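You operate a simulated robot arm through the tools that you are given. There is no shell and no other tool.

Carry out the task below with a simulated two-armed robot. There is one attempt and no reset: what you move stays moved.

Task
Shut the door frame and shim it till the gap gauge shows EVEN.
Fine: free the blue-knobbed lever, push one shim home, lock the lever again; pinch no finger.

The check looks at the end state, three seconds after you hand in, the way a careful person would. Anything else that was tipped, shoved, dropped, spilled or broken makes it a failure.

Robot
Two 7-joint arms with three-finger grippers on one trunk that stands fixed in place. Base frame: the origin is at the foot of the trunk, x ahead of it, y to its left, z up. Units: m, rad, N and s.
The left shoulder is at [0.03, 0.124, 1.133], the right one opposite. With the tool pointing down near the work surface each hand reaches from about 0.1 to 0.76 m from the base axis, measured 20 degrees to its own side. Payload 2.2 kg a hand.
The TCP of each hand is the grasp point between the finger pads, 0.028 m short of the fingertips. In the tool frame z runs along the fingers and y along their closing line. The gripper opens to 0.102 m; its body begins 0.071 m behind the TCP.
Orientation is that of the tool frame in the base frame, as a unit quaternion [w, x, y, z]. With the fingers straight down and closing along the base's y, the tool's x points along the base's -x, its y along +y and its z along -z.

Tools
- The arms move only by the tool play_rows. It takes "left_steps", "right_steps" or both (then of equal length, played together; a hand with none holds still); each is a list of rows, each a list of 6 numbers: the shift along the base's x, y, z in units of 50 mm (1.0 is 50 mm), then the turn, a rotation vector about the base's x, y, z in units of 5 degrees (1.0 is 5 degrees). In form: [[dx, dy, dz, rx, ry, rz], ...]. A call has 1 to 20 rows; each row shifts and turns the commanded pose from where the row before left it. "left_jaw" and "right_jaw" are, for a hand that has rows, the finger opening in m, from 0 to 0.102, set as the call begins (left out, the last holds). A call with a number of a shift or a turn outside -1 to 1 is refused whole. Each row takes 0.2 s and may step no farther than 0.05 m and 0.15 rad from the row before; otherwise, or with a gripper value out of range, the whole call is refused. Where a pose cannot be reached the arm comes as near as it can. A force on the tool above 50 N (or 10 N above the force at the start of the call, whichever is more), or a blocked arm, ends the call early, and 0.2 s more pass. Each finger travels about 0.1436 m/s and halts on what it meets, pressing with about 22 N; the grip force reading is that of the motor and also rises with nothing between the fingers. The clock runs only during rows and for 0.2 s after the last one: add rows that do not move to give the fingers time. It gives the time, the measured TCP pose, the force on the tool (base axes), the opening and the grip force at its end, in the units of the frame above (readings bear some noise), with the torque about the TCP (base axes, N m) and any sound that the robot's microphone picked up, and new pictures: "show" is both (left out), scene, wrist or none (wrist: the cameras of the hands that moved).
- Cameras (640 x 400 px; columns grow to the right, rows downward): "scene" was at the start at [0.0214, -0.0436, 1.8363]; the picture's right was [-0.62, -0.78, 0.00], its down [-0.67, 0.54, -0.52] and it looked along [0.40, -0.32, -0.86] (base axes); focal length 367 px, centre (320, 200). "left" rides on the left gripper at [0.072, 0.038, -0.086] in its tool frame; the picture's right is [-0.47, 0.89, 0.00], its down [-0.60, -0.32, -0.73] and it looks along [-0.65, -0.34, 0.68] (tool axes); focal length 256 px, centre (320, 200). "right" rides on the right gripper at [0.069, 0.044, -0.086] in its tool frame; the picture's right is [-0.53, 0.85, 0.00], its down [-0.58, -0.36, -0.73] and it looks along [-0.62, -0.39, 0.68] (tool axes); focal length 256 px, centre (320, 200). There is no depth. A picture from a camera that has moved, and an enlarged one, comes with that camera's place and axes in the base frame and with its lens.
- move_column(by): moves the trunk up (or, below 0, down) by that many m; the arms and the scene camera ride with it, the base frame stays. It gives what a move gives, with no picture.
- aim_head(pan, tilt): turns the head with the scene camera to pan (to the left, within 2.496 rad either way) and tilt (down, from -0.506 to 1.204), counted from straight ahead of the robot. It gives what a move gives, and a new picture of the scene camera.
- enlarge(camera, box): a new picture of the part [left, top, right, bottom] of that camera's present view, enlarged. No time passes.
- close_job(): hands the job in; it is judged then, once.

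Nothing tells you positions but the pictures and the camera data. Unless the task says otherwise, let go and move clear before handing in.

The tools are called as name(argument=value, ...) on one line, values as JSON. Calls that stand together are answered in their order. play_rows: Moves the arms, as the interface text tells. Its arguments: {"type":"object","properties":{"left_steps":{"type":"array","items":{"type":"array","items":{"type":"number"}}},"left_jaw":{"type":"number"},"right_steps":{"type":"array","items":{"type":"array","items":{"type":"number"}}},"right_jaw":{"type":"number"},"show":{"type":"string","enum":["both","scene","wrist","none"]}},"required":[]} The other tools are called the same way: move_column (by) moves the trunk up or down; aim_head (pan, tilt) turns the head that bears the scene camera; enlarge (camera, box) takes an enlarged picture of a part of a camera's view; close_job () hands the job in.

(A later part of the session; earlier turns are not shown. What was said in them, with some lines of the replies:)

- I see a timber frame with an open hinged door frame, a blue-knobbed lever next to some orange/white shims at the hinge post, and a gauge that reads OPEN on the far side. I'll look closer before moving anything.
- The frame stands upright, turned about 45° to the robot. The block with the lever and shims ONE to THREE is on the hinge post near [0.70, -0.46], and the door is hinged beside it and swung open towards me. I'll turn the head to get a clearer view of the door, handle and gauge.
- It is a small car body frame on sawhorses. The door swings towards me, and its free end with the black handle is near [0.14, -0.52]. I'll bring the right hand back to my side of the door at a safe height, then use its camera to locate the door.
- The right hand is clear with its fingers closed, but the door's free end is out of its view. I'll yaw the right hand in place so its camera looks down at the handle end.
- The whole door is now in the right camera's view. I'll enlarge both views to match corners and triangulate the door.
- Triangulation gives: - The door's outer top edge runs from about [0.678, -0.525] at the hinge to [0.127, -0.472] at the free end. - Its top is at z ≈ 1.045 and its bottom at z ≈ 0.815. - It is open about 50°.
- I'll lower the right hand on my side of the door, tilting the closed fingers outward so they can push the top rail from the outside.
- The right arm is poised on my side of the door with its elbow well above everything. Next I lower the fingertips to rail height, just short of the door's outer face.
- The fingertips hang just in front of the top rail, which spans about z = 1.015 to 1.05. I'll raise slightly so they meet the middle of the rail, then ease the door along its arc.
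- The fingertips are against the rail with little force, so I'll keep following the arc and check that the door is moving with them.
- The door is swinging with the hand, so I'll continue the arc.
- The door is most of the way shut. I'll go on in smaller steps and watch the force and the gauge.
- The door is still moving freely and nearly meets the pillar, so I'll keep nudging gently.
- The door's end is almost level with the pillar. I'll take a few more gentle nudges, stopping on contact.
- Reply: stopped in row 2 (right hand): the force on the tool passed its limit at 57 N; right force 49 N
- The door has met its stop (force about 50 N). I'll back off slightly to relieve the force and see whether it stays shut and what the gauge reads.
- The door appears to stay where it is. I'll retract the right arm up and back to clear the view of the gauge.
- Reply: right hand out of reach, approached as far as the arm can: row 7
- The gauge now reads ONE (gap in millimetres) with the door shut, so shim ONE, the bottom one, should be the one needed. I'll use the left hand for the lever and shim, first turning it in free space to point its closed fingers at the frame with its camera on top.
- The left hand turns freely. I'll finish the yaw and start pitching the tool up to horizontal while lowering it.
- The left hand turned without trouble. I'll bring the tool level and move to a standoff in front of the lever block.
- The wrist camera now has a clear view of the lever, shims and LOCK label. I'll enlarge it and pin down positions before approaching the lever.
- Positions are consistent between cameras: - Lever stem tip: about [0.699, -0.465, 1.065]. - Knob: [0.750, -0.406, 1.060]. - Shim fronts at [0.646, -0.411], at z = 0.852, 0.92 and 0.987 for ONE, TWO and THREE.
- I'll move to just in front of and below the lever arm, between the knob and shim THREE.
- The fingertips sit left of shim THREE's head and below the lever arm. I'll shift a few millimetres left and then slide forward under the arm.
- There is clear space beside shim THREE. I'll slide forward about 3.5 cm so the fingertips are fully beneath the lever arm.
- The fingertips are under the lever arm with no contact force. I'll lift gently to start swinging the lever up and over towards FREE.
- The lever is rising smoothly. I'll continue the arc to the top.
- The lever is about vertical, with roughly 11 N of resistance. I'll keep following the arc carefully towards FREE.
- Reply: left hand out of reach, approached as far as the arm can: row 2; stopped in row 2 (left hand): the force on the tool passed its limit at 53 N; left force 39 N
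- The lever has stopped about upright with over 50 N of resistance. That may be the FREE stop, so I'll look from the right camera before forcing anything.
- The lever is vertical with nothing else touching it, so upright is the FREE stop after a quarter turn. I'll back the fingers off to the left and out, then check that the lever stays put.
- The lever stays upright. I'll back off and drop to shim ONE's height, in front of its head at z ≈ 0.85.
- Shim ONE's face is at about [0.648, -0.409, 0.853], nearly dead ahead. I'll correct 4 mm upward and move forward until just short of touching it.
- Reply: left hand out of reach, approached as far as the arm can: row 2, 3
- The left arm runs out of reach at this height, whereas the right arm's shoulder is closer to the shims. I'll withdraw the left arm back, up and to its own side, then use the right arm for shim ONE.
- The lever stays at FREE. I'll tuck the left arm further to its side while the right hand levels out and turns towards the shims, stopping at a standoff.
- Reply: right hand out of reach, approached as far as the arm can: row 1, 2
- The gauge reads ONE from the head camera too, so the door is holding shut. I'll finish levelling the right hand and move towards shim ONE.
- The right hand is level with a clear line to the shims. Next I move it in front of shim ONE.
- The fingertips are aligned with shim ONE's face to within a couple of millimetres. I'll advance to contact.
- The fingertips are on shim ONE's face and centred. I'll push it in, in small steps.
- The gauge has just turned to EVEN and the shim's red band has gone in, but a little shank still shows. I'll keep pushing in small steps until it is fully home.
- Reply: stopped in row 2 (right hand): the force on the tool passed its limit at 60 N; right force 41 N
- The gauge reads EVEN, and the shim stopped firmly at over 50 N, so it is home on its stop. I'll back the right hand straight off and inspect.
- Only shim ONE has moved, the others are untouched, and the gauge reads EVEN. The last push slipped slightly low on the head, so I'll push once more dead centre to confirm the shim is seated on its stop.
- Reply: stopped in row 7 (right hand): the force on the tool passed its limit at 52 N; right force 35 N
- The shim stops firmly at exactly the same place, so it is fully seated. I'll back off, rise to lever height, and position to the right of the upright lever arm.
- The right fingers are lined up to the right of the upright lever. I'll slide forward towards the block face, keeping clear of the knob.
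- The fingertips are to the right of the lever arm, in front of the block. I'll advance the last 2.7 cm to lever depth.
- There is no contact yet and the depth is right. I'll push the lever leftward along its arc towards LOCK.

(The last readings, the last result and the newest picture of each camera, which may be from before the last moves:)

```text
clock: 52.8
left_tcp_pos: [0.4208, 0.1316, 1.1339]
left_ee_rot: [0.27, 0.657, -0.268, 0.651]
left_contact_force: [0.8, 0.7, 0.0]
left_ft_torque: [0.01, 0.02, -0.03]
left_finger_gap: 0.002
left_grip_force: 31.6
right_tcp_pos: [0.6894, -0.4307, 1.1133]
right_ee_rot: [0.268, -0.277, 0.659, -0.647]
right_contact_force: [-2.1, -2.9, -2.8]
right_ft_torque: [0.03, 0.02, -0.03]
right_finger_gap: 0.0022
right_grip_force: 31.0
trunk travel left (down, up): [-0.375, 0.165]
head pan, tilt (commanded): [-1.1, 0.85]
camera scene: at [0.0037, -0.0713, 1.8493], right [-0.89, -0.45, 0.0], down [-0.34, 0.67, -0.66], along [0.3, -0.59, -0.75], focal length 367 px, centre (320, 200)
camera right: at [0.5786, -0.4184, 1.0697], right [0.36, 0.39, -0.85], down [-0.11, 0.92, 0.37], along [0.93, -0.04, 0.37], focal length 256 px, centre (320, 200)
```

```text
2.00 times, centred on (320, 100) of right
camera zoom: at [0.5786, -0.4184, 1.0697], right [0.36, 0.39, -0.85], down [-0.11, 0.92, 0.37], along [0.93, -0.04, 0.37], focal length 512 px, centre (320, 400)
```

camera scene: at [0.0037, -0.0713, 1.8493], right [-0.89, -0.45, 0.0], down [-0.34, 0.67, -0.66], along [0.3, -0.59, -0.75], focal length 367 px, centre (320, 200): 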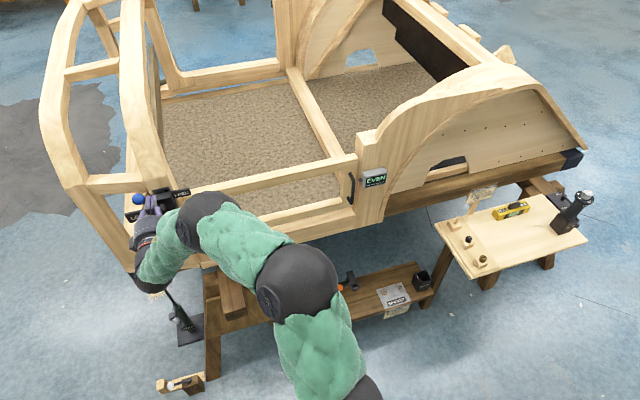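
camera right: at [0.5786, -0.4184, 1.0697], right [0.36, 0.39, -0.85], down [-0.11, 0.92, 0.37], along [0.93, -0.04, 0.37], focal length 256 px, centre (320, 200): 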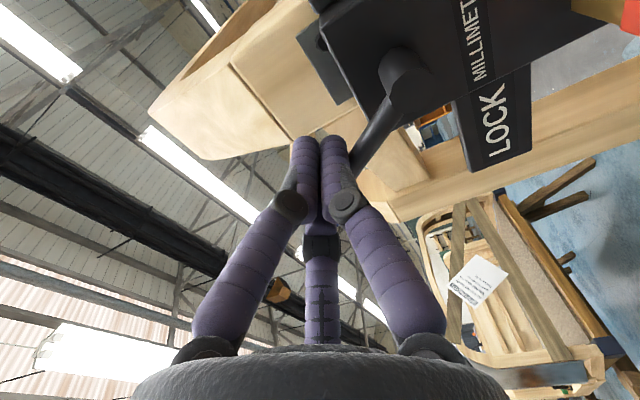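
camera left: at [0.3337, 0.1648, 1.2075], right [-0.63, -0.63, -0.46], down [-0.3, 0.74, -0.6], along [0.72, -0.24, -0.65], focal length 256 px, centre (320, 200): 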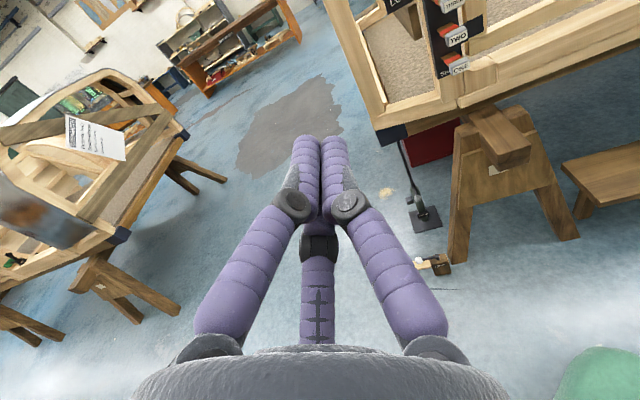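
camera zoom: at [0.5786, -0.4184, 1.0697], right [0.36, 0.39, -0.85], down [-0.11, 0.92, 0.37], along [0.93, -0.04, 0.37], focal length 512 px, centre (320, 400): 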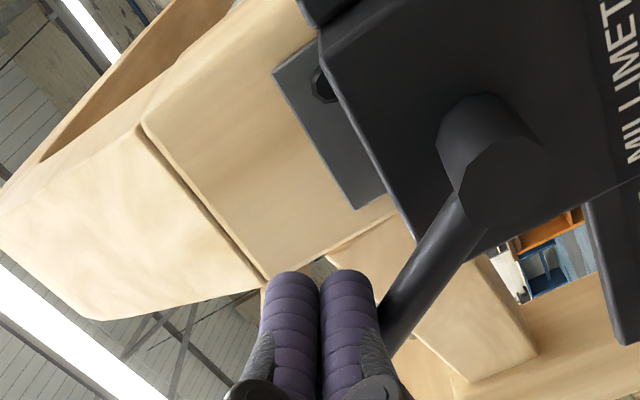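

The lever is past 45° on the way down. I'll continue the arc to LOCK.

play_rows(right_steps=[[0.168, 0.168, -0.116, 0, 0, 0], [0.143, 0.143, -0.178, 0, 0, 0], [0.106, 0.106, -0.222, 0, 0, 0]], show="both")

enlarge(camera="scene", box=[100, 160, 240, 270])

enlarge(camera="right", box=[240, 0, 480, 200])

```text
clock: 53.6
left_tcp_pos: [0.4208, 0.1318, 1.1344]
left_ee_rot: [0.27, 0.657, -0.267, 0.651]
left_contact_force: [0.2, -0.5, -0.7]
left_ft_torque: [0.01, 0.01, -0.03]
left_finger_gap: 0.0021
left_grip_force: 31.0
right_tcp_pos: [0.7094, -0.4114, 1.0863]
right_ee_rot: [0.27, -0.277, 0.657, -0.648]
right_contact_force: [-1.4, -1.4, 2.9]
right_ft_torque: [-0.11, -0.11, -0.04]
right_finger_gap: 0.0022
right_grip_force: 31.4
trunk travel left (down, up): [-0.375, 0.165]
head pan, tilt (commanded): [-1.1, 0.85]
camera scene: at [0.0039, -0.0705, 1.8494], right [-0.89, -0.45, 0.0], down [-0.34, 0.67, -0.66], along [0.3, -0.59, -0.75], focal length 367 px, centre (320, 200)
camera right: at [0.5991, -0.3983, 1.0437], right [0.36, 0.39, -0.85], down [-0.11, 0.92, 0.37], along [0.93, -0.04, 0.38], focal length 256 px, centre (320, 200)
```

scene: 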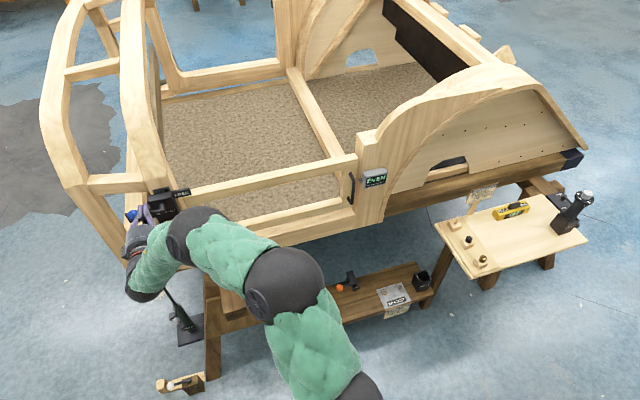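
right: 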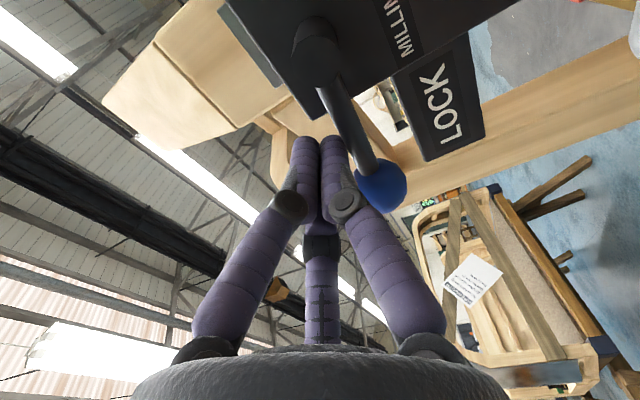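

```text
3.64 times, centred on (170, 215) of scene
camera zoom: at [0.0039, -0.0705, 1.8494], right [-0.89, -0.45, 0.0], down [-0.34, 0.67, -0.66], along [0.3, -0.59, -0.75], focal length 1334 px, centre (866, 146)
```

zoom: 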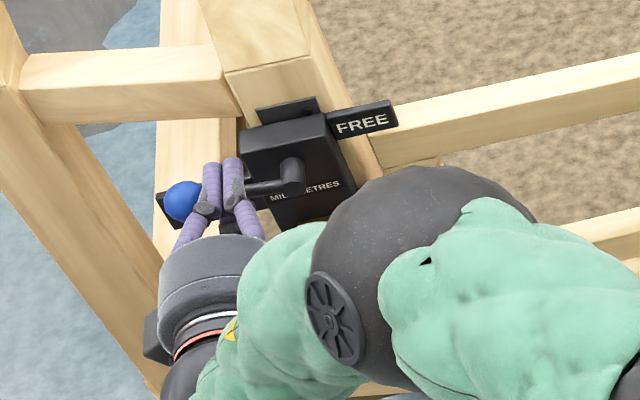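

```text
2.00 times, centred on (360, 100) of right
camera zoom: at [0.5991, -0.3983, 1.0437], right [0.36, 0.39, -0.85], down [-0.11, 0.92, 0.37], along [0.93, -0.04, 0.38], focal length 512 px, centre (240, 400)
```

zoom: 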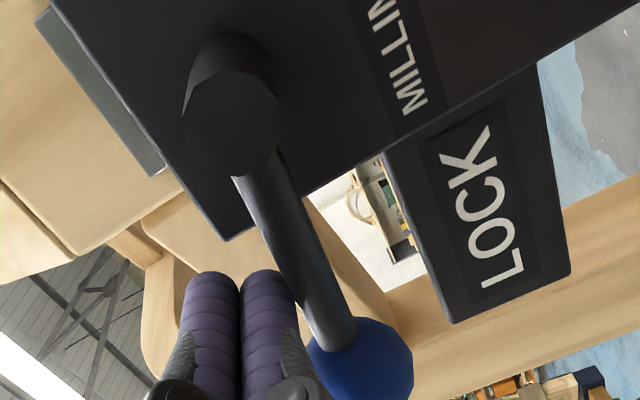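

The lever is within a few degrees of its original LOCK position. I'll press down gently until it meets its stop.

play_rows(right_steps=[[0.02, 0.02, -0.1, 0, 0, 0], [0.01, 0.01, -0.1, 0, 0, 0]], show="both")

enlarge(camera="scene", box=[110, 170, 230, 280])

enlarge(camera="right", box=[240, 0, 480, 200])

```text
clock: 54.2
left_tcp_pos: [0.4188, 0.1327, 1.1349]
left_ee_rot: [0.27, 0.657, -0.267, 0.651]
left_contact_force: [-0.2, 0.1, 0.2]
left_ft_torque: [-0.01, 0.0, 0.01]
left_finger_gap: 0.0023
left_grip_force: 31.3
right_tcp_pos: [0.711, -0.4088, 1.0818]
right_ee_rot: [0.269, -0.275, 0.655, -0.65]
right_contact_force: [-2.2, -1.1, 16.8]
right_ft_torque: [-0.22, -0.18, -0.04]
right_finger_gap: 0.002
right_grip_force: 30.7
trunk travel left (down, up): [-0.375, 0.165]
head pan, tilt (commanded): [-1.1, 0.85]
camera scene: at [0.0015, -0.0697, 1.8496], right [-0.89, -0.45, 0.0], down [-0.34, 0.67, -0.66], along [0.3, -0.59, -0.75], focal length 367 px, centre (320, 200)
camera right: at [0.6006, -0.3971, 1.0385], right [0.37, 0.38, -0.85], down [-0.11, 0.92, 0.37], along [0.92, -0.04, 0.38], focal length 256 px, centre (320, 200)
```

scene: 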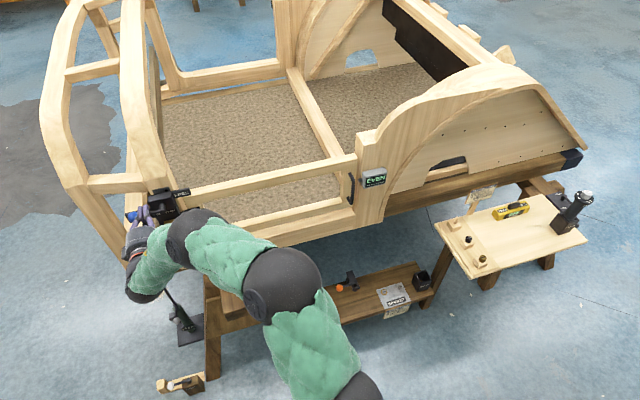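
right: 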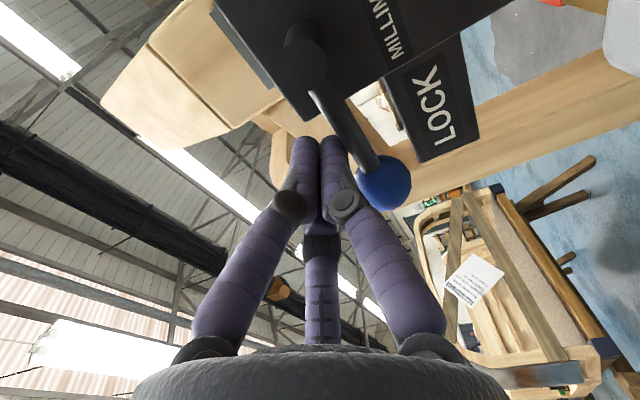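

```text
3.64 times, centred on (170, 225) of scene
camera zoom: at [0.0015, -0.0697, 1.8496], right [-0.89, -0.45, 0.0], down [-0.34, 0.67, -0.66], along [0.3, -0.59, -0.75], focal length 1334 px, centre (866, 109)
```

zoom: 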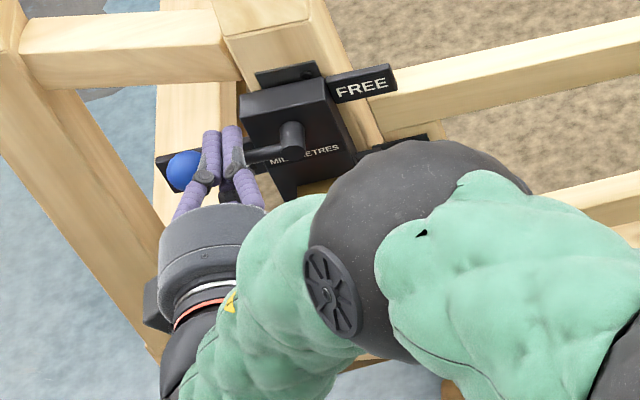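

```text
2.00 times, centred on (360, 100) of right
camera zoom: at [0.6006, -0.3971, 1.0385], right [0.37, 0.38, -0.85], down [-0.11, 0.92, 0.37], along [0.92, -0.04, 0.38], focal length 512 px, centre (240, 400)
```

zoom: 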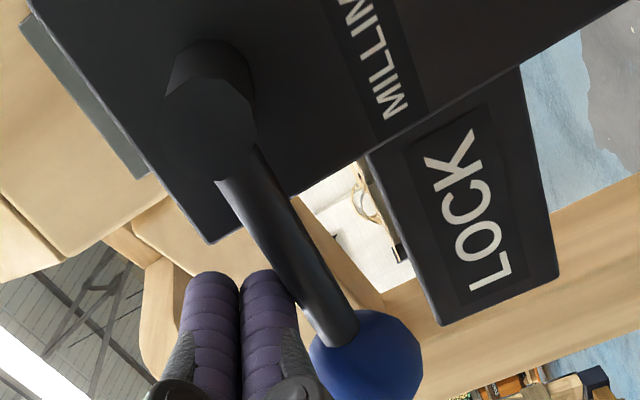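

The knob is back at its original LOCK position and about 17 N of resistance shows the stop. One more small press will confirm it is seated.

play_rows(right_steps=[[0, 0, -0.1, 0, 0, 0]], show="scene")

enlarge(camera="scene", box=[110, 170, 230, 280])

enlarge(camera="scene", box=[340, 150, 420, 200])

```text
clock: 54.6
left_tcp_pos: [0.4177, 0.1334, 1.1358]
left_ee_rot: [0.27, 0.656, -0.267, 0.653]
left_contact_force: [0.2, -0.7, -0.3]
left_ft_torque: [0.02, -0.03, 0.04]
left_finger_gap: 0.0024
left_grip_force: 31.9
right_tcp_pos: [0.7112, -0.4102, 1.0812]
right_ee_rot: [0.272, -0.272, 0.653, -0.653]
right_contact_force: [-2.6, -0.4, 33.0]
right_ft_torque: [-0.45, -0.39, 0.32]
right_finger_gap: 0.0022
right_grip_force: 31.5
trunk travel left (down, up): [-0.375, 0.165]
head pan, tilt (commanded): [-1.1, 0.85]
camera scene: at [-0.0008, -0.0681, 1.8498], right [-0.89, -0.45, 0.0], down [-0.34, 0.67, -0.66], along [0.3, -0.59, -0.75], focal length 367 px, centre (320, 200)
```

scene: 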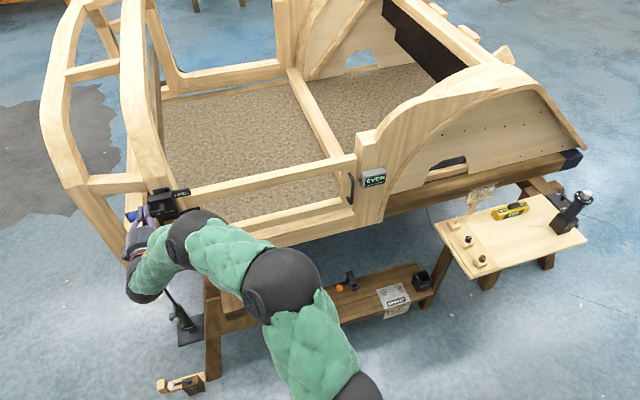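

```text
3.64 times, centred on (170, 225) of scene
camera zoom: at [-0.0008, -0.0681, 1.8498], right [-0.89, -0.45, 0.0], down [-0.34, 0.67, -0.66], along [0.3, -0.59, -0.75], focal length 1334 px, centre (866, 109)
```

zoom: 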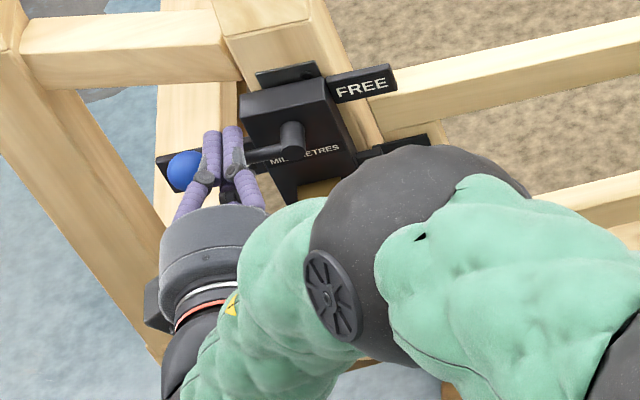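

```text
8.00 times, centred on (380, 175) of scene
camera zoom: at [-0.0008, -0.0681, 1.8498], right [-0.89, -0.45, 0.0], down [-0.34, 0.67, -0.66], along [0.3, -0.59, -0.75], focal length 2936 px, centre (-160, 400)
```

zoom: 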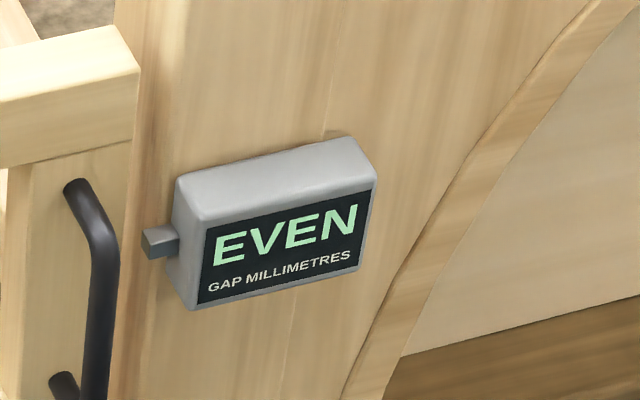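

The lever is hard on its LOCK stop and the gauge still reads EVEN. I'll lift the fingers off, then withdraw straight back from the block.

play_rows(right_steps=[[0, 0, 0.2, 0, 0, 0], [0, 0, 0.3, 0, 0, 0], [-0.3, 0.3, 0, 0, 0, 0], [-0.45, 0.45, 0, 0, 0, 0], [-0.45, 0.45, 0, 0, 0, 0], [-0.45, 0.45, 0, 0, 0, 0], [-0.45, 0.45, 0, 0, 0, 0]], show="both")

enlarge(camera="scene", box=[110, 170, 230, 280])

enlarge(camera="right", box=[300, 0, 640, 200])

```text
clock: 56.2
left_tcp_pos: [0.4207, 0.1333, 1.1335]
left_ee_rot: [0.269, 0.657, -0.267, 0.652]
left_contact_force: [0.3, 0.6, -0.4]
left_ft_torque: [0.01, 0.0, 0.01]
left_finger_gap: 0.0021
left_grip_force: 31.3
right_tcp_pos: [0.6059, -0.3038, 1.0967]
right_ee_rot: [0.268, -0.276, 0.657, -0.648]
right_contact_force: [0.4, -0.4, 0.2]
right_ft_torque: [0.0, 0.02, -0.03]
right_finger_gap: 0.0022
right_grip_force: 32.0
trunk travel left (down, up): [-0.375, 0.165]
head pan, tilt (commanded): [-1.1, 0.85]
camera scene: at [0.0033, -0.0697, 1.8494], right [-0.89, -0.45, 0.0], down [-0.34, 0.67, -0.66], along [0.3, -0.59, -0.75], focal length 367 px, centre (320, 200)
camera right: at [0.4951, -0.2912, 1.0538], right [0.36, 0.39, -0.85], down [-0.11, 0.92, 0.37], along [0.93, -0.04, 0.38], focal length 256 px, centre (320, 200)
```

scene: 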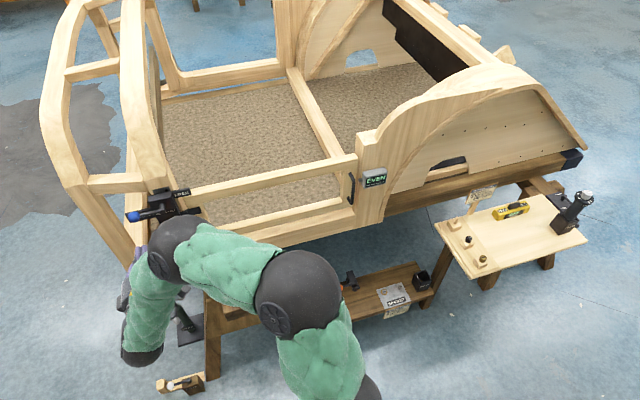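
right: 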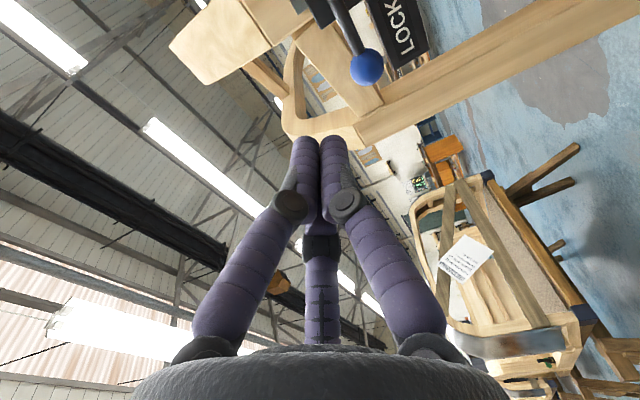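

```text
3.64 times, centred on (170, 225) of scene
camera zoom: at [0.0033, -0.0697, 1.8494], right [-0.89, -0.45, 0.0], down [-0.34, 0.67, -0.66], along [0.3, -0.59, -0.75], focal length 1334 px, centre (866, 109)
```

zoom: 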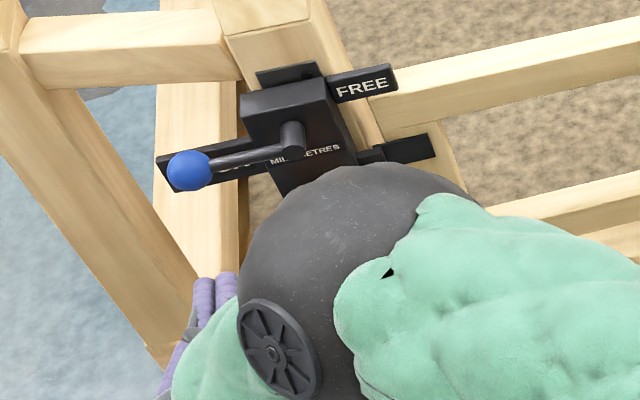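

```text
1.88 times, centred on (470, 100) of right
camera zoom: at [0.4951, -0.2912, 1.0538], right [0.36, 0.39, -0.85], down [-0.11, 0.92, 0.37], along [0.93, -0.04, 0.38], focal length 482 px, centre (38, 388)
```

zoom: 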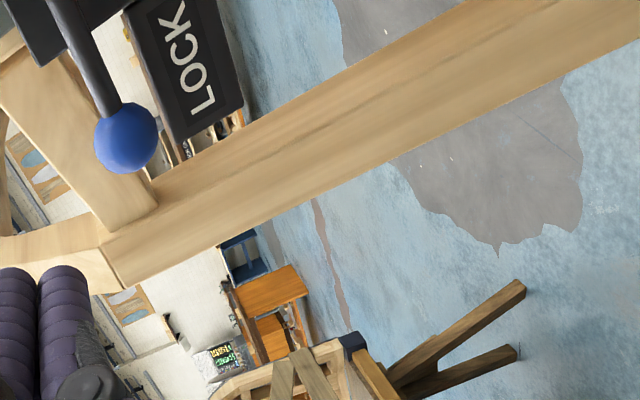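

The lever sits exactly where it was when locked. I'll retract the right arm further and take a last look at the shims, door and gauge.

play_rows(right_steps=[[-0.6, 0.1, 0.5, 0, 0, 0], [-0.6, 0, 0.5, 0, 0, 0], [-0.6, 0, 0.5, 0, 0, 0], [-0.5, -0.2, 0.5, 0, 0, 0], [-0.5, -0.4, 0.4, 0, 0, 0], [-0.4, -0.5, 0.3, 0, 0, 0]], show="both")

enlarge(camera="scene", box=[110, 170, 260, 290])

enlarge(camera="scene", box=[330, 140, 430, 220])

enlarge(camera="left", box=[380, 0, 640, 160])

```text
clock: 57.6
left_tcp_pos: [0.4195, 0.1323, 1.1331]
left_ee_rot: [0.27, 0.656, -0.268, 0.652]
left_contact_force: [0.5, -0.1, -0.2]
left_ft_torque: [0.03, -0.02, 0.04]
left_finger_gap: 0.0018
left_grip_force: 30.9
right_tcp_pos: [0.4433, -0.353, 1.2341]
right_ee_rot: [0.268, -0.277, 0.658, -0.647]
right_contact_force: [0.0, 0.7, 0.2]
right_ft_torque: [0.01, 0.0, 0.01]
right_finger_gap: 0.0021
right_grip_force: 31.4
trunk travel left (down, up): [-0.375, 0.165]
head pan, tilt (commanded): [-1.1, 0.85]
camera scene: at [0.0023, -0.0713, 1.8494], right [-0.89, -0.45, 0.0], down [-0.34, 0.67, -0.66], along [0.3, -0.59, -0.75], focal length 367 px, centre (320, 200)
camera right: at [0.3331, -0.3417, 1.191], right [0.36, 0.39, -0.85], down [-0.11, 0.92, 0.37], along [0.93, -0.04, 0.38], focal length 256 px, centre (320, 200)
```

scene: 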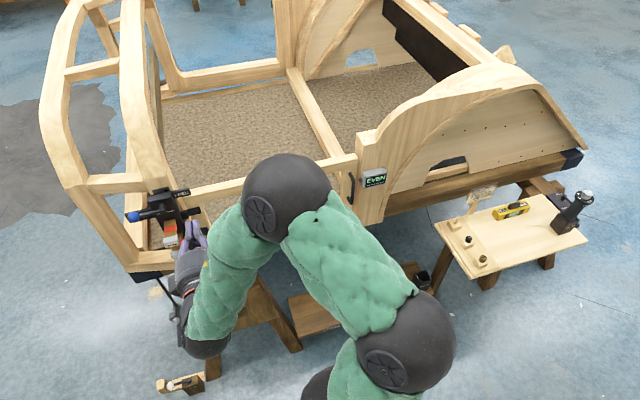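
right: 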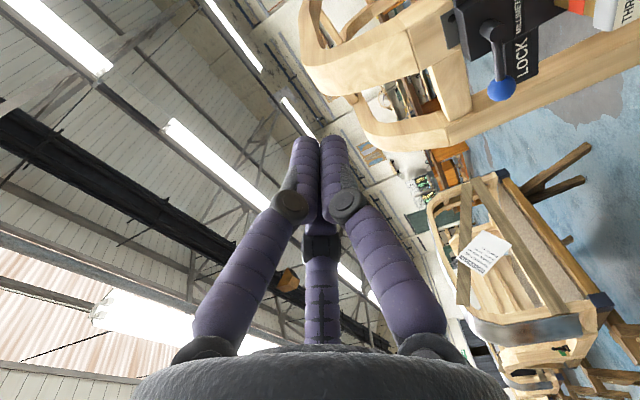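

```text
3.33 times, centred on (185, 230) of scene
camera zoom: at [0.0023, -0.0713, 1.8494], right [-0.89, -0.45, 0.0], down [-0.34, 0.67, -0.66], along [0.3, -0.59, -0.75], focal length 1223 px, centre (770, 100)
```

zoom: 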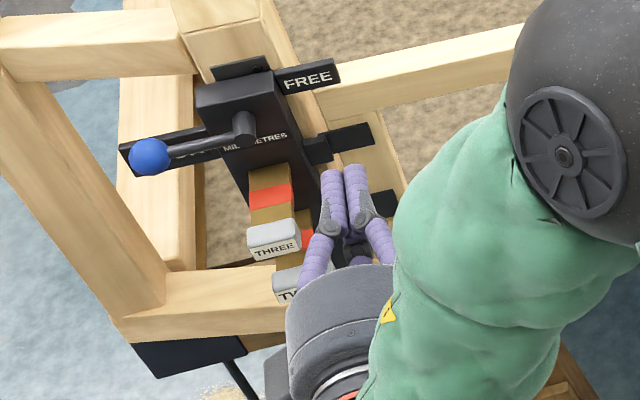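

```text
5.00 times, centred on (380, 180) of scene
camera zoom: at [0.0023, -0.0713, 1.8494], right [-0.89, -0.45, 0.0], down [-0.34, 0.67, -0.66], along [0.3, -0.59, -0.75], focal length 1835 px, centre (20, 300)
```

zoom: 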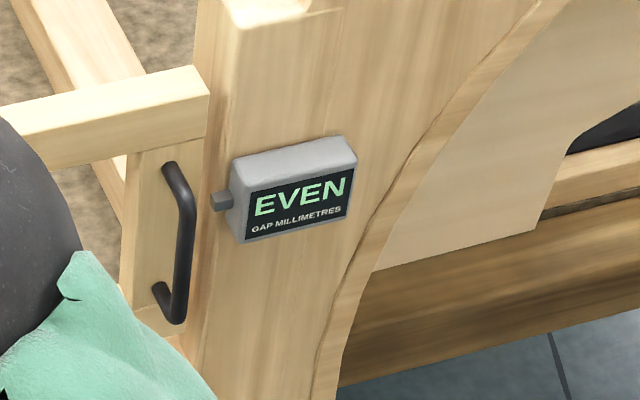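

```text
2.46 times, centred on (510, 80) of left
camera zoom: at [0.3328, 0.1645, 1.208], right [-0.63, -0.63, -0.46], down [-0.3, 0.74, -0.6], along [0.72, -0.24, -0.65], focal length 630 px, centre (-148, 495)
```

zoom: 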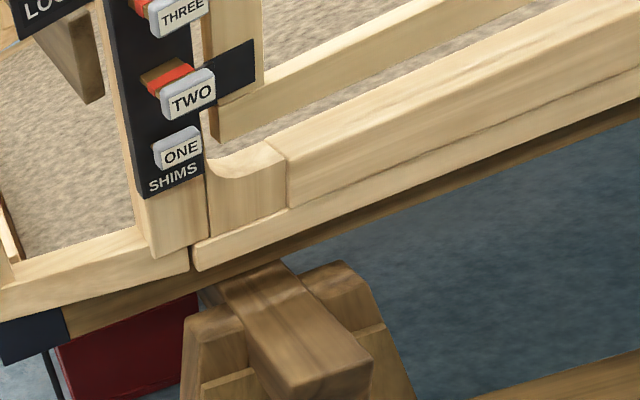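

The door is shut and the gauge reads EVEN. Shim ONE is fully home with TWO and THREE untouched, the lever is back on LOCK, and both arms are clear, so I'm handing in.

close_job()

```text
The job is handed in.
```

The door frame is shut and the gap gauge reads EVEN, and I have handed the job in.

- **Door:** I pushed it closed from the outside until it met its stop. The fingers never went into the gap.
- **Shim:** With the door shut the gauge read ONE. I freed the lever and pushed shim ONE in until it stopped firmly, twice at the same place. TWO and THREE were not moved.
- **Lever:** FREE turned out to be a quarter turn, with the lever upright. It is now back hard against its LOCK stop, in the same place it started.
- **Clear of the work:** Both arms are withdrawn, and I saw nothing else tipped or shifted in the last pictures.
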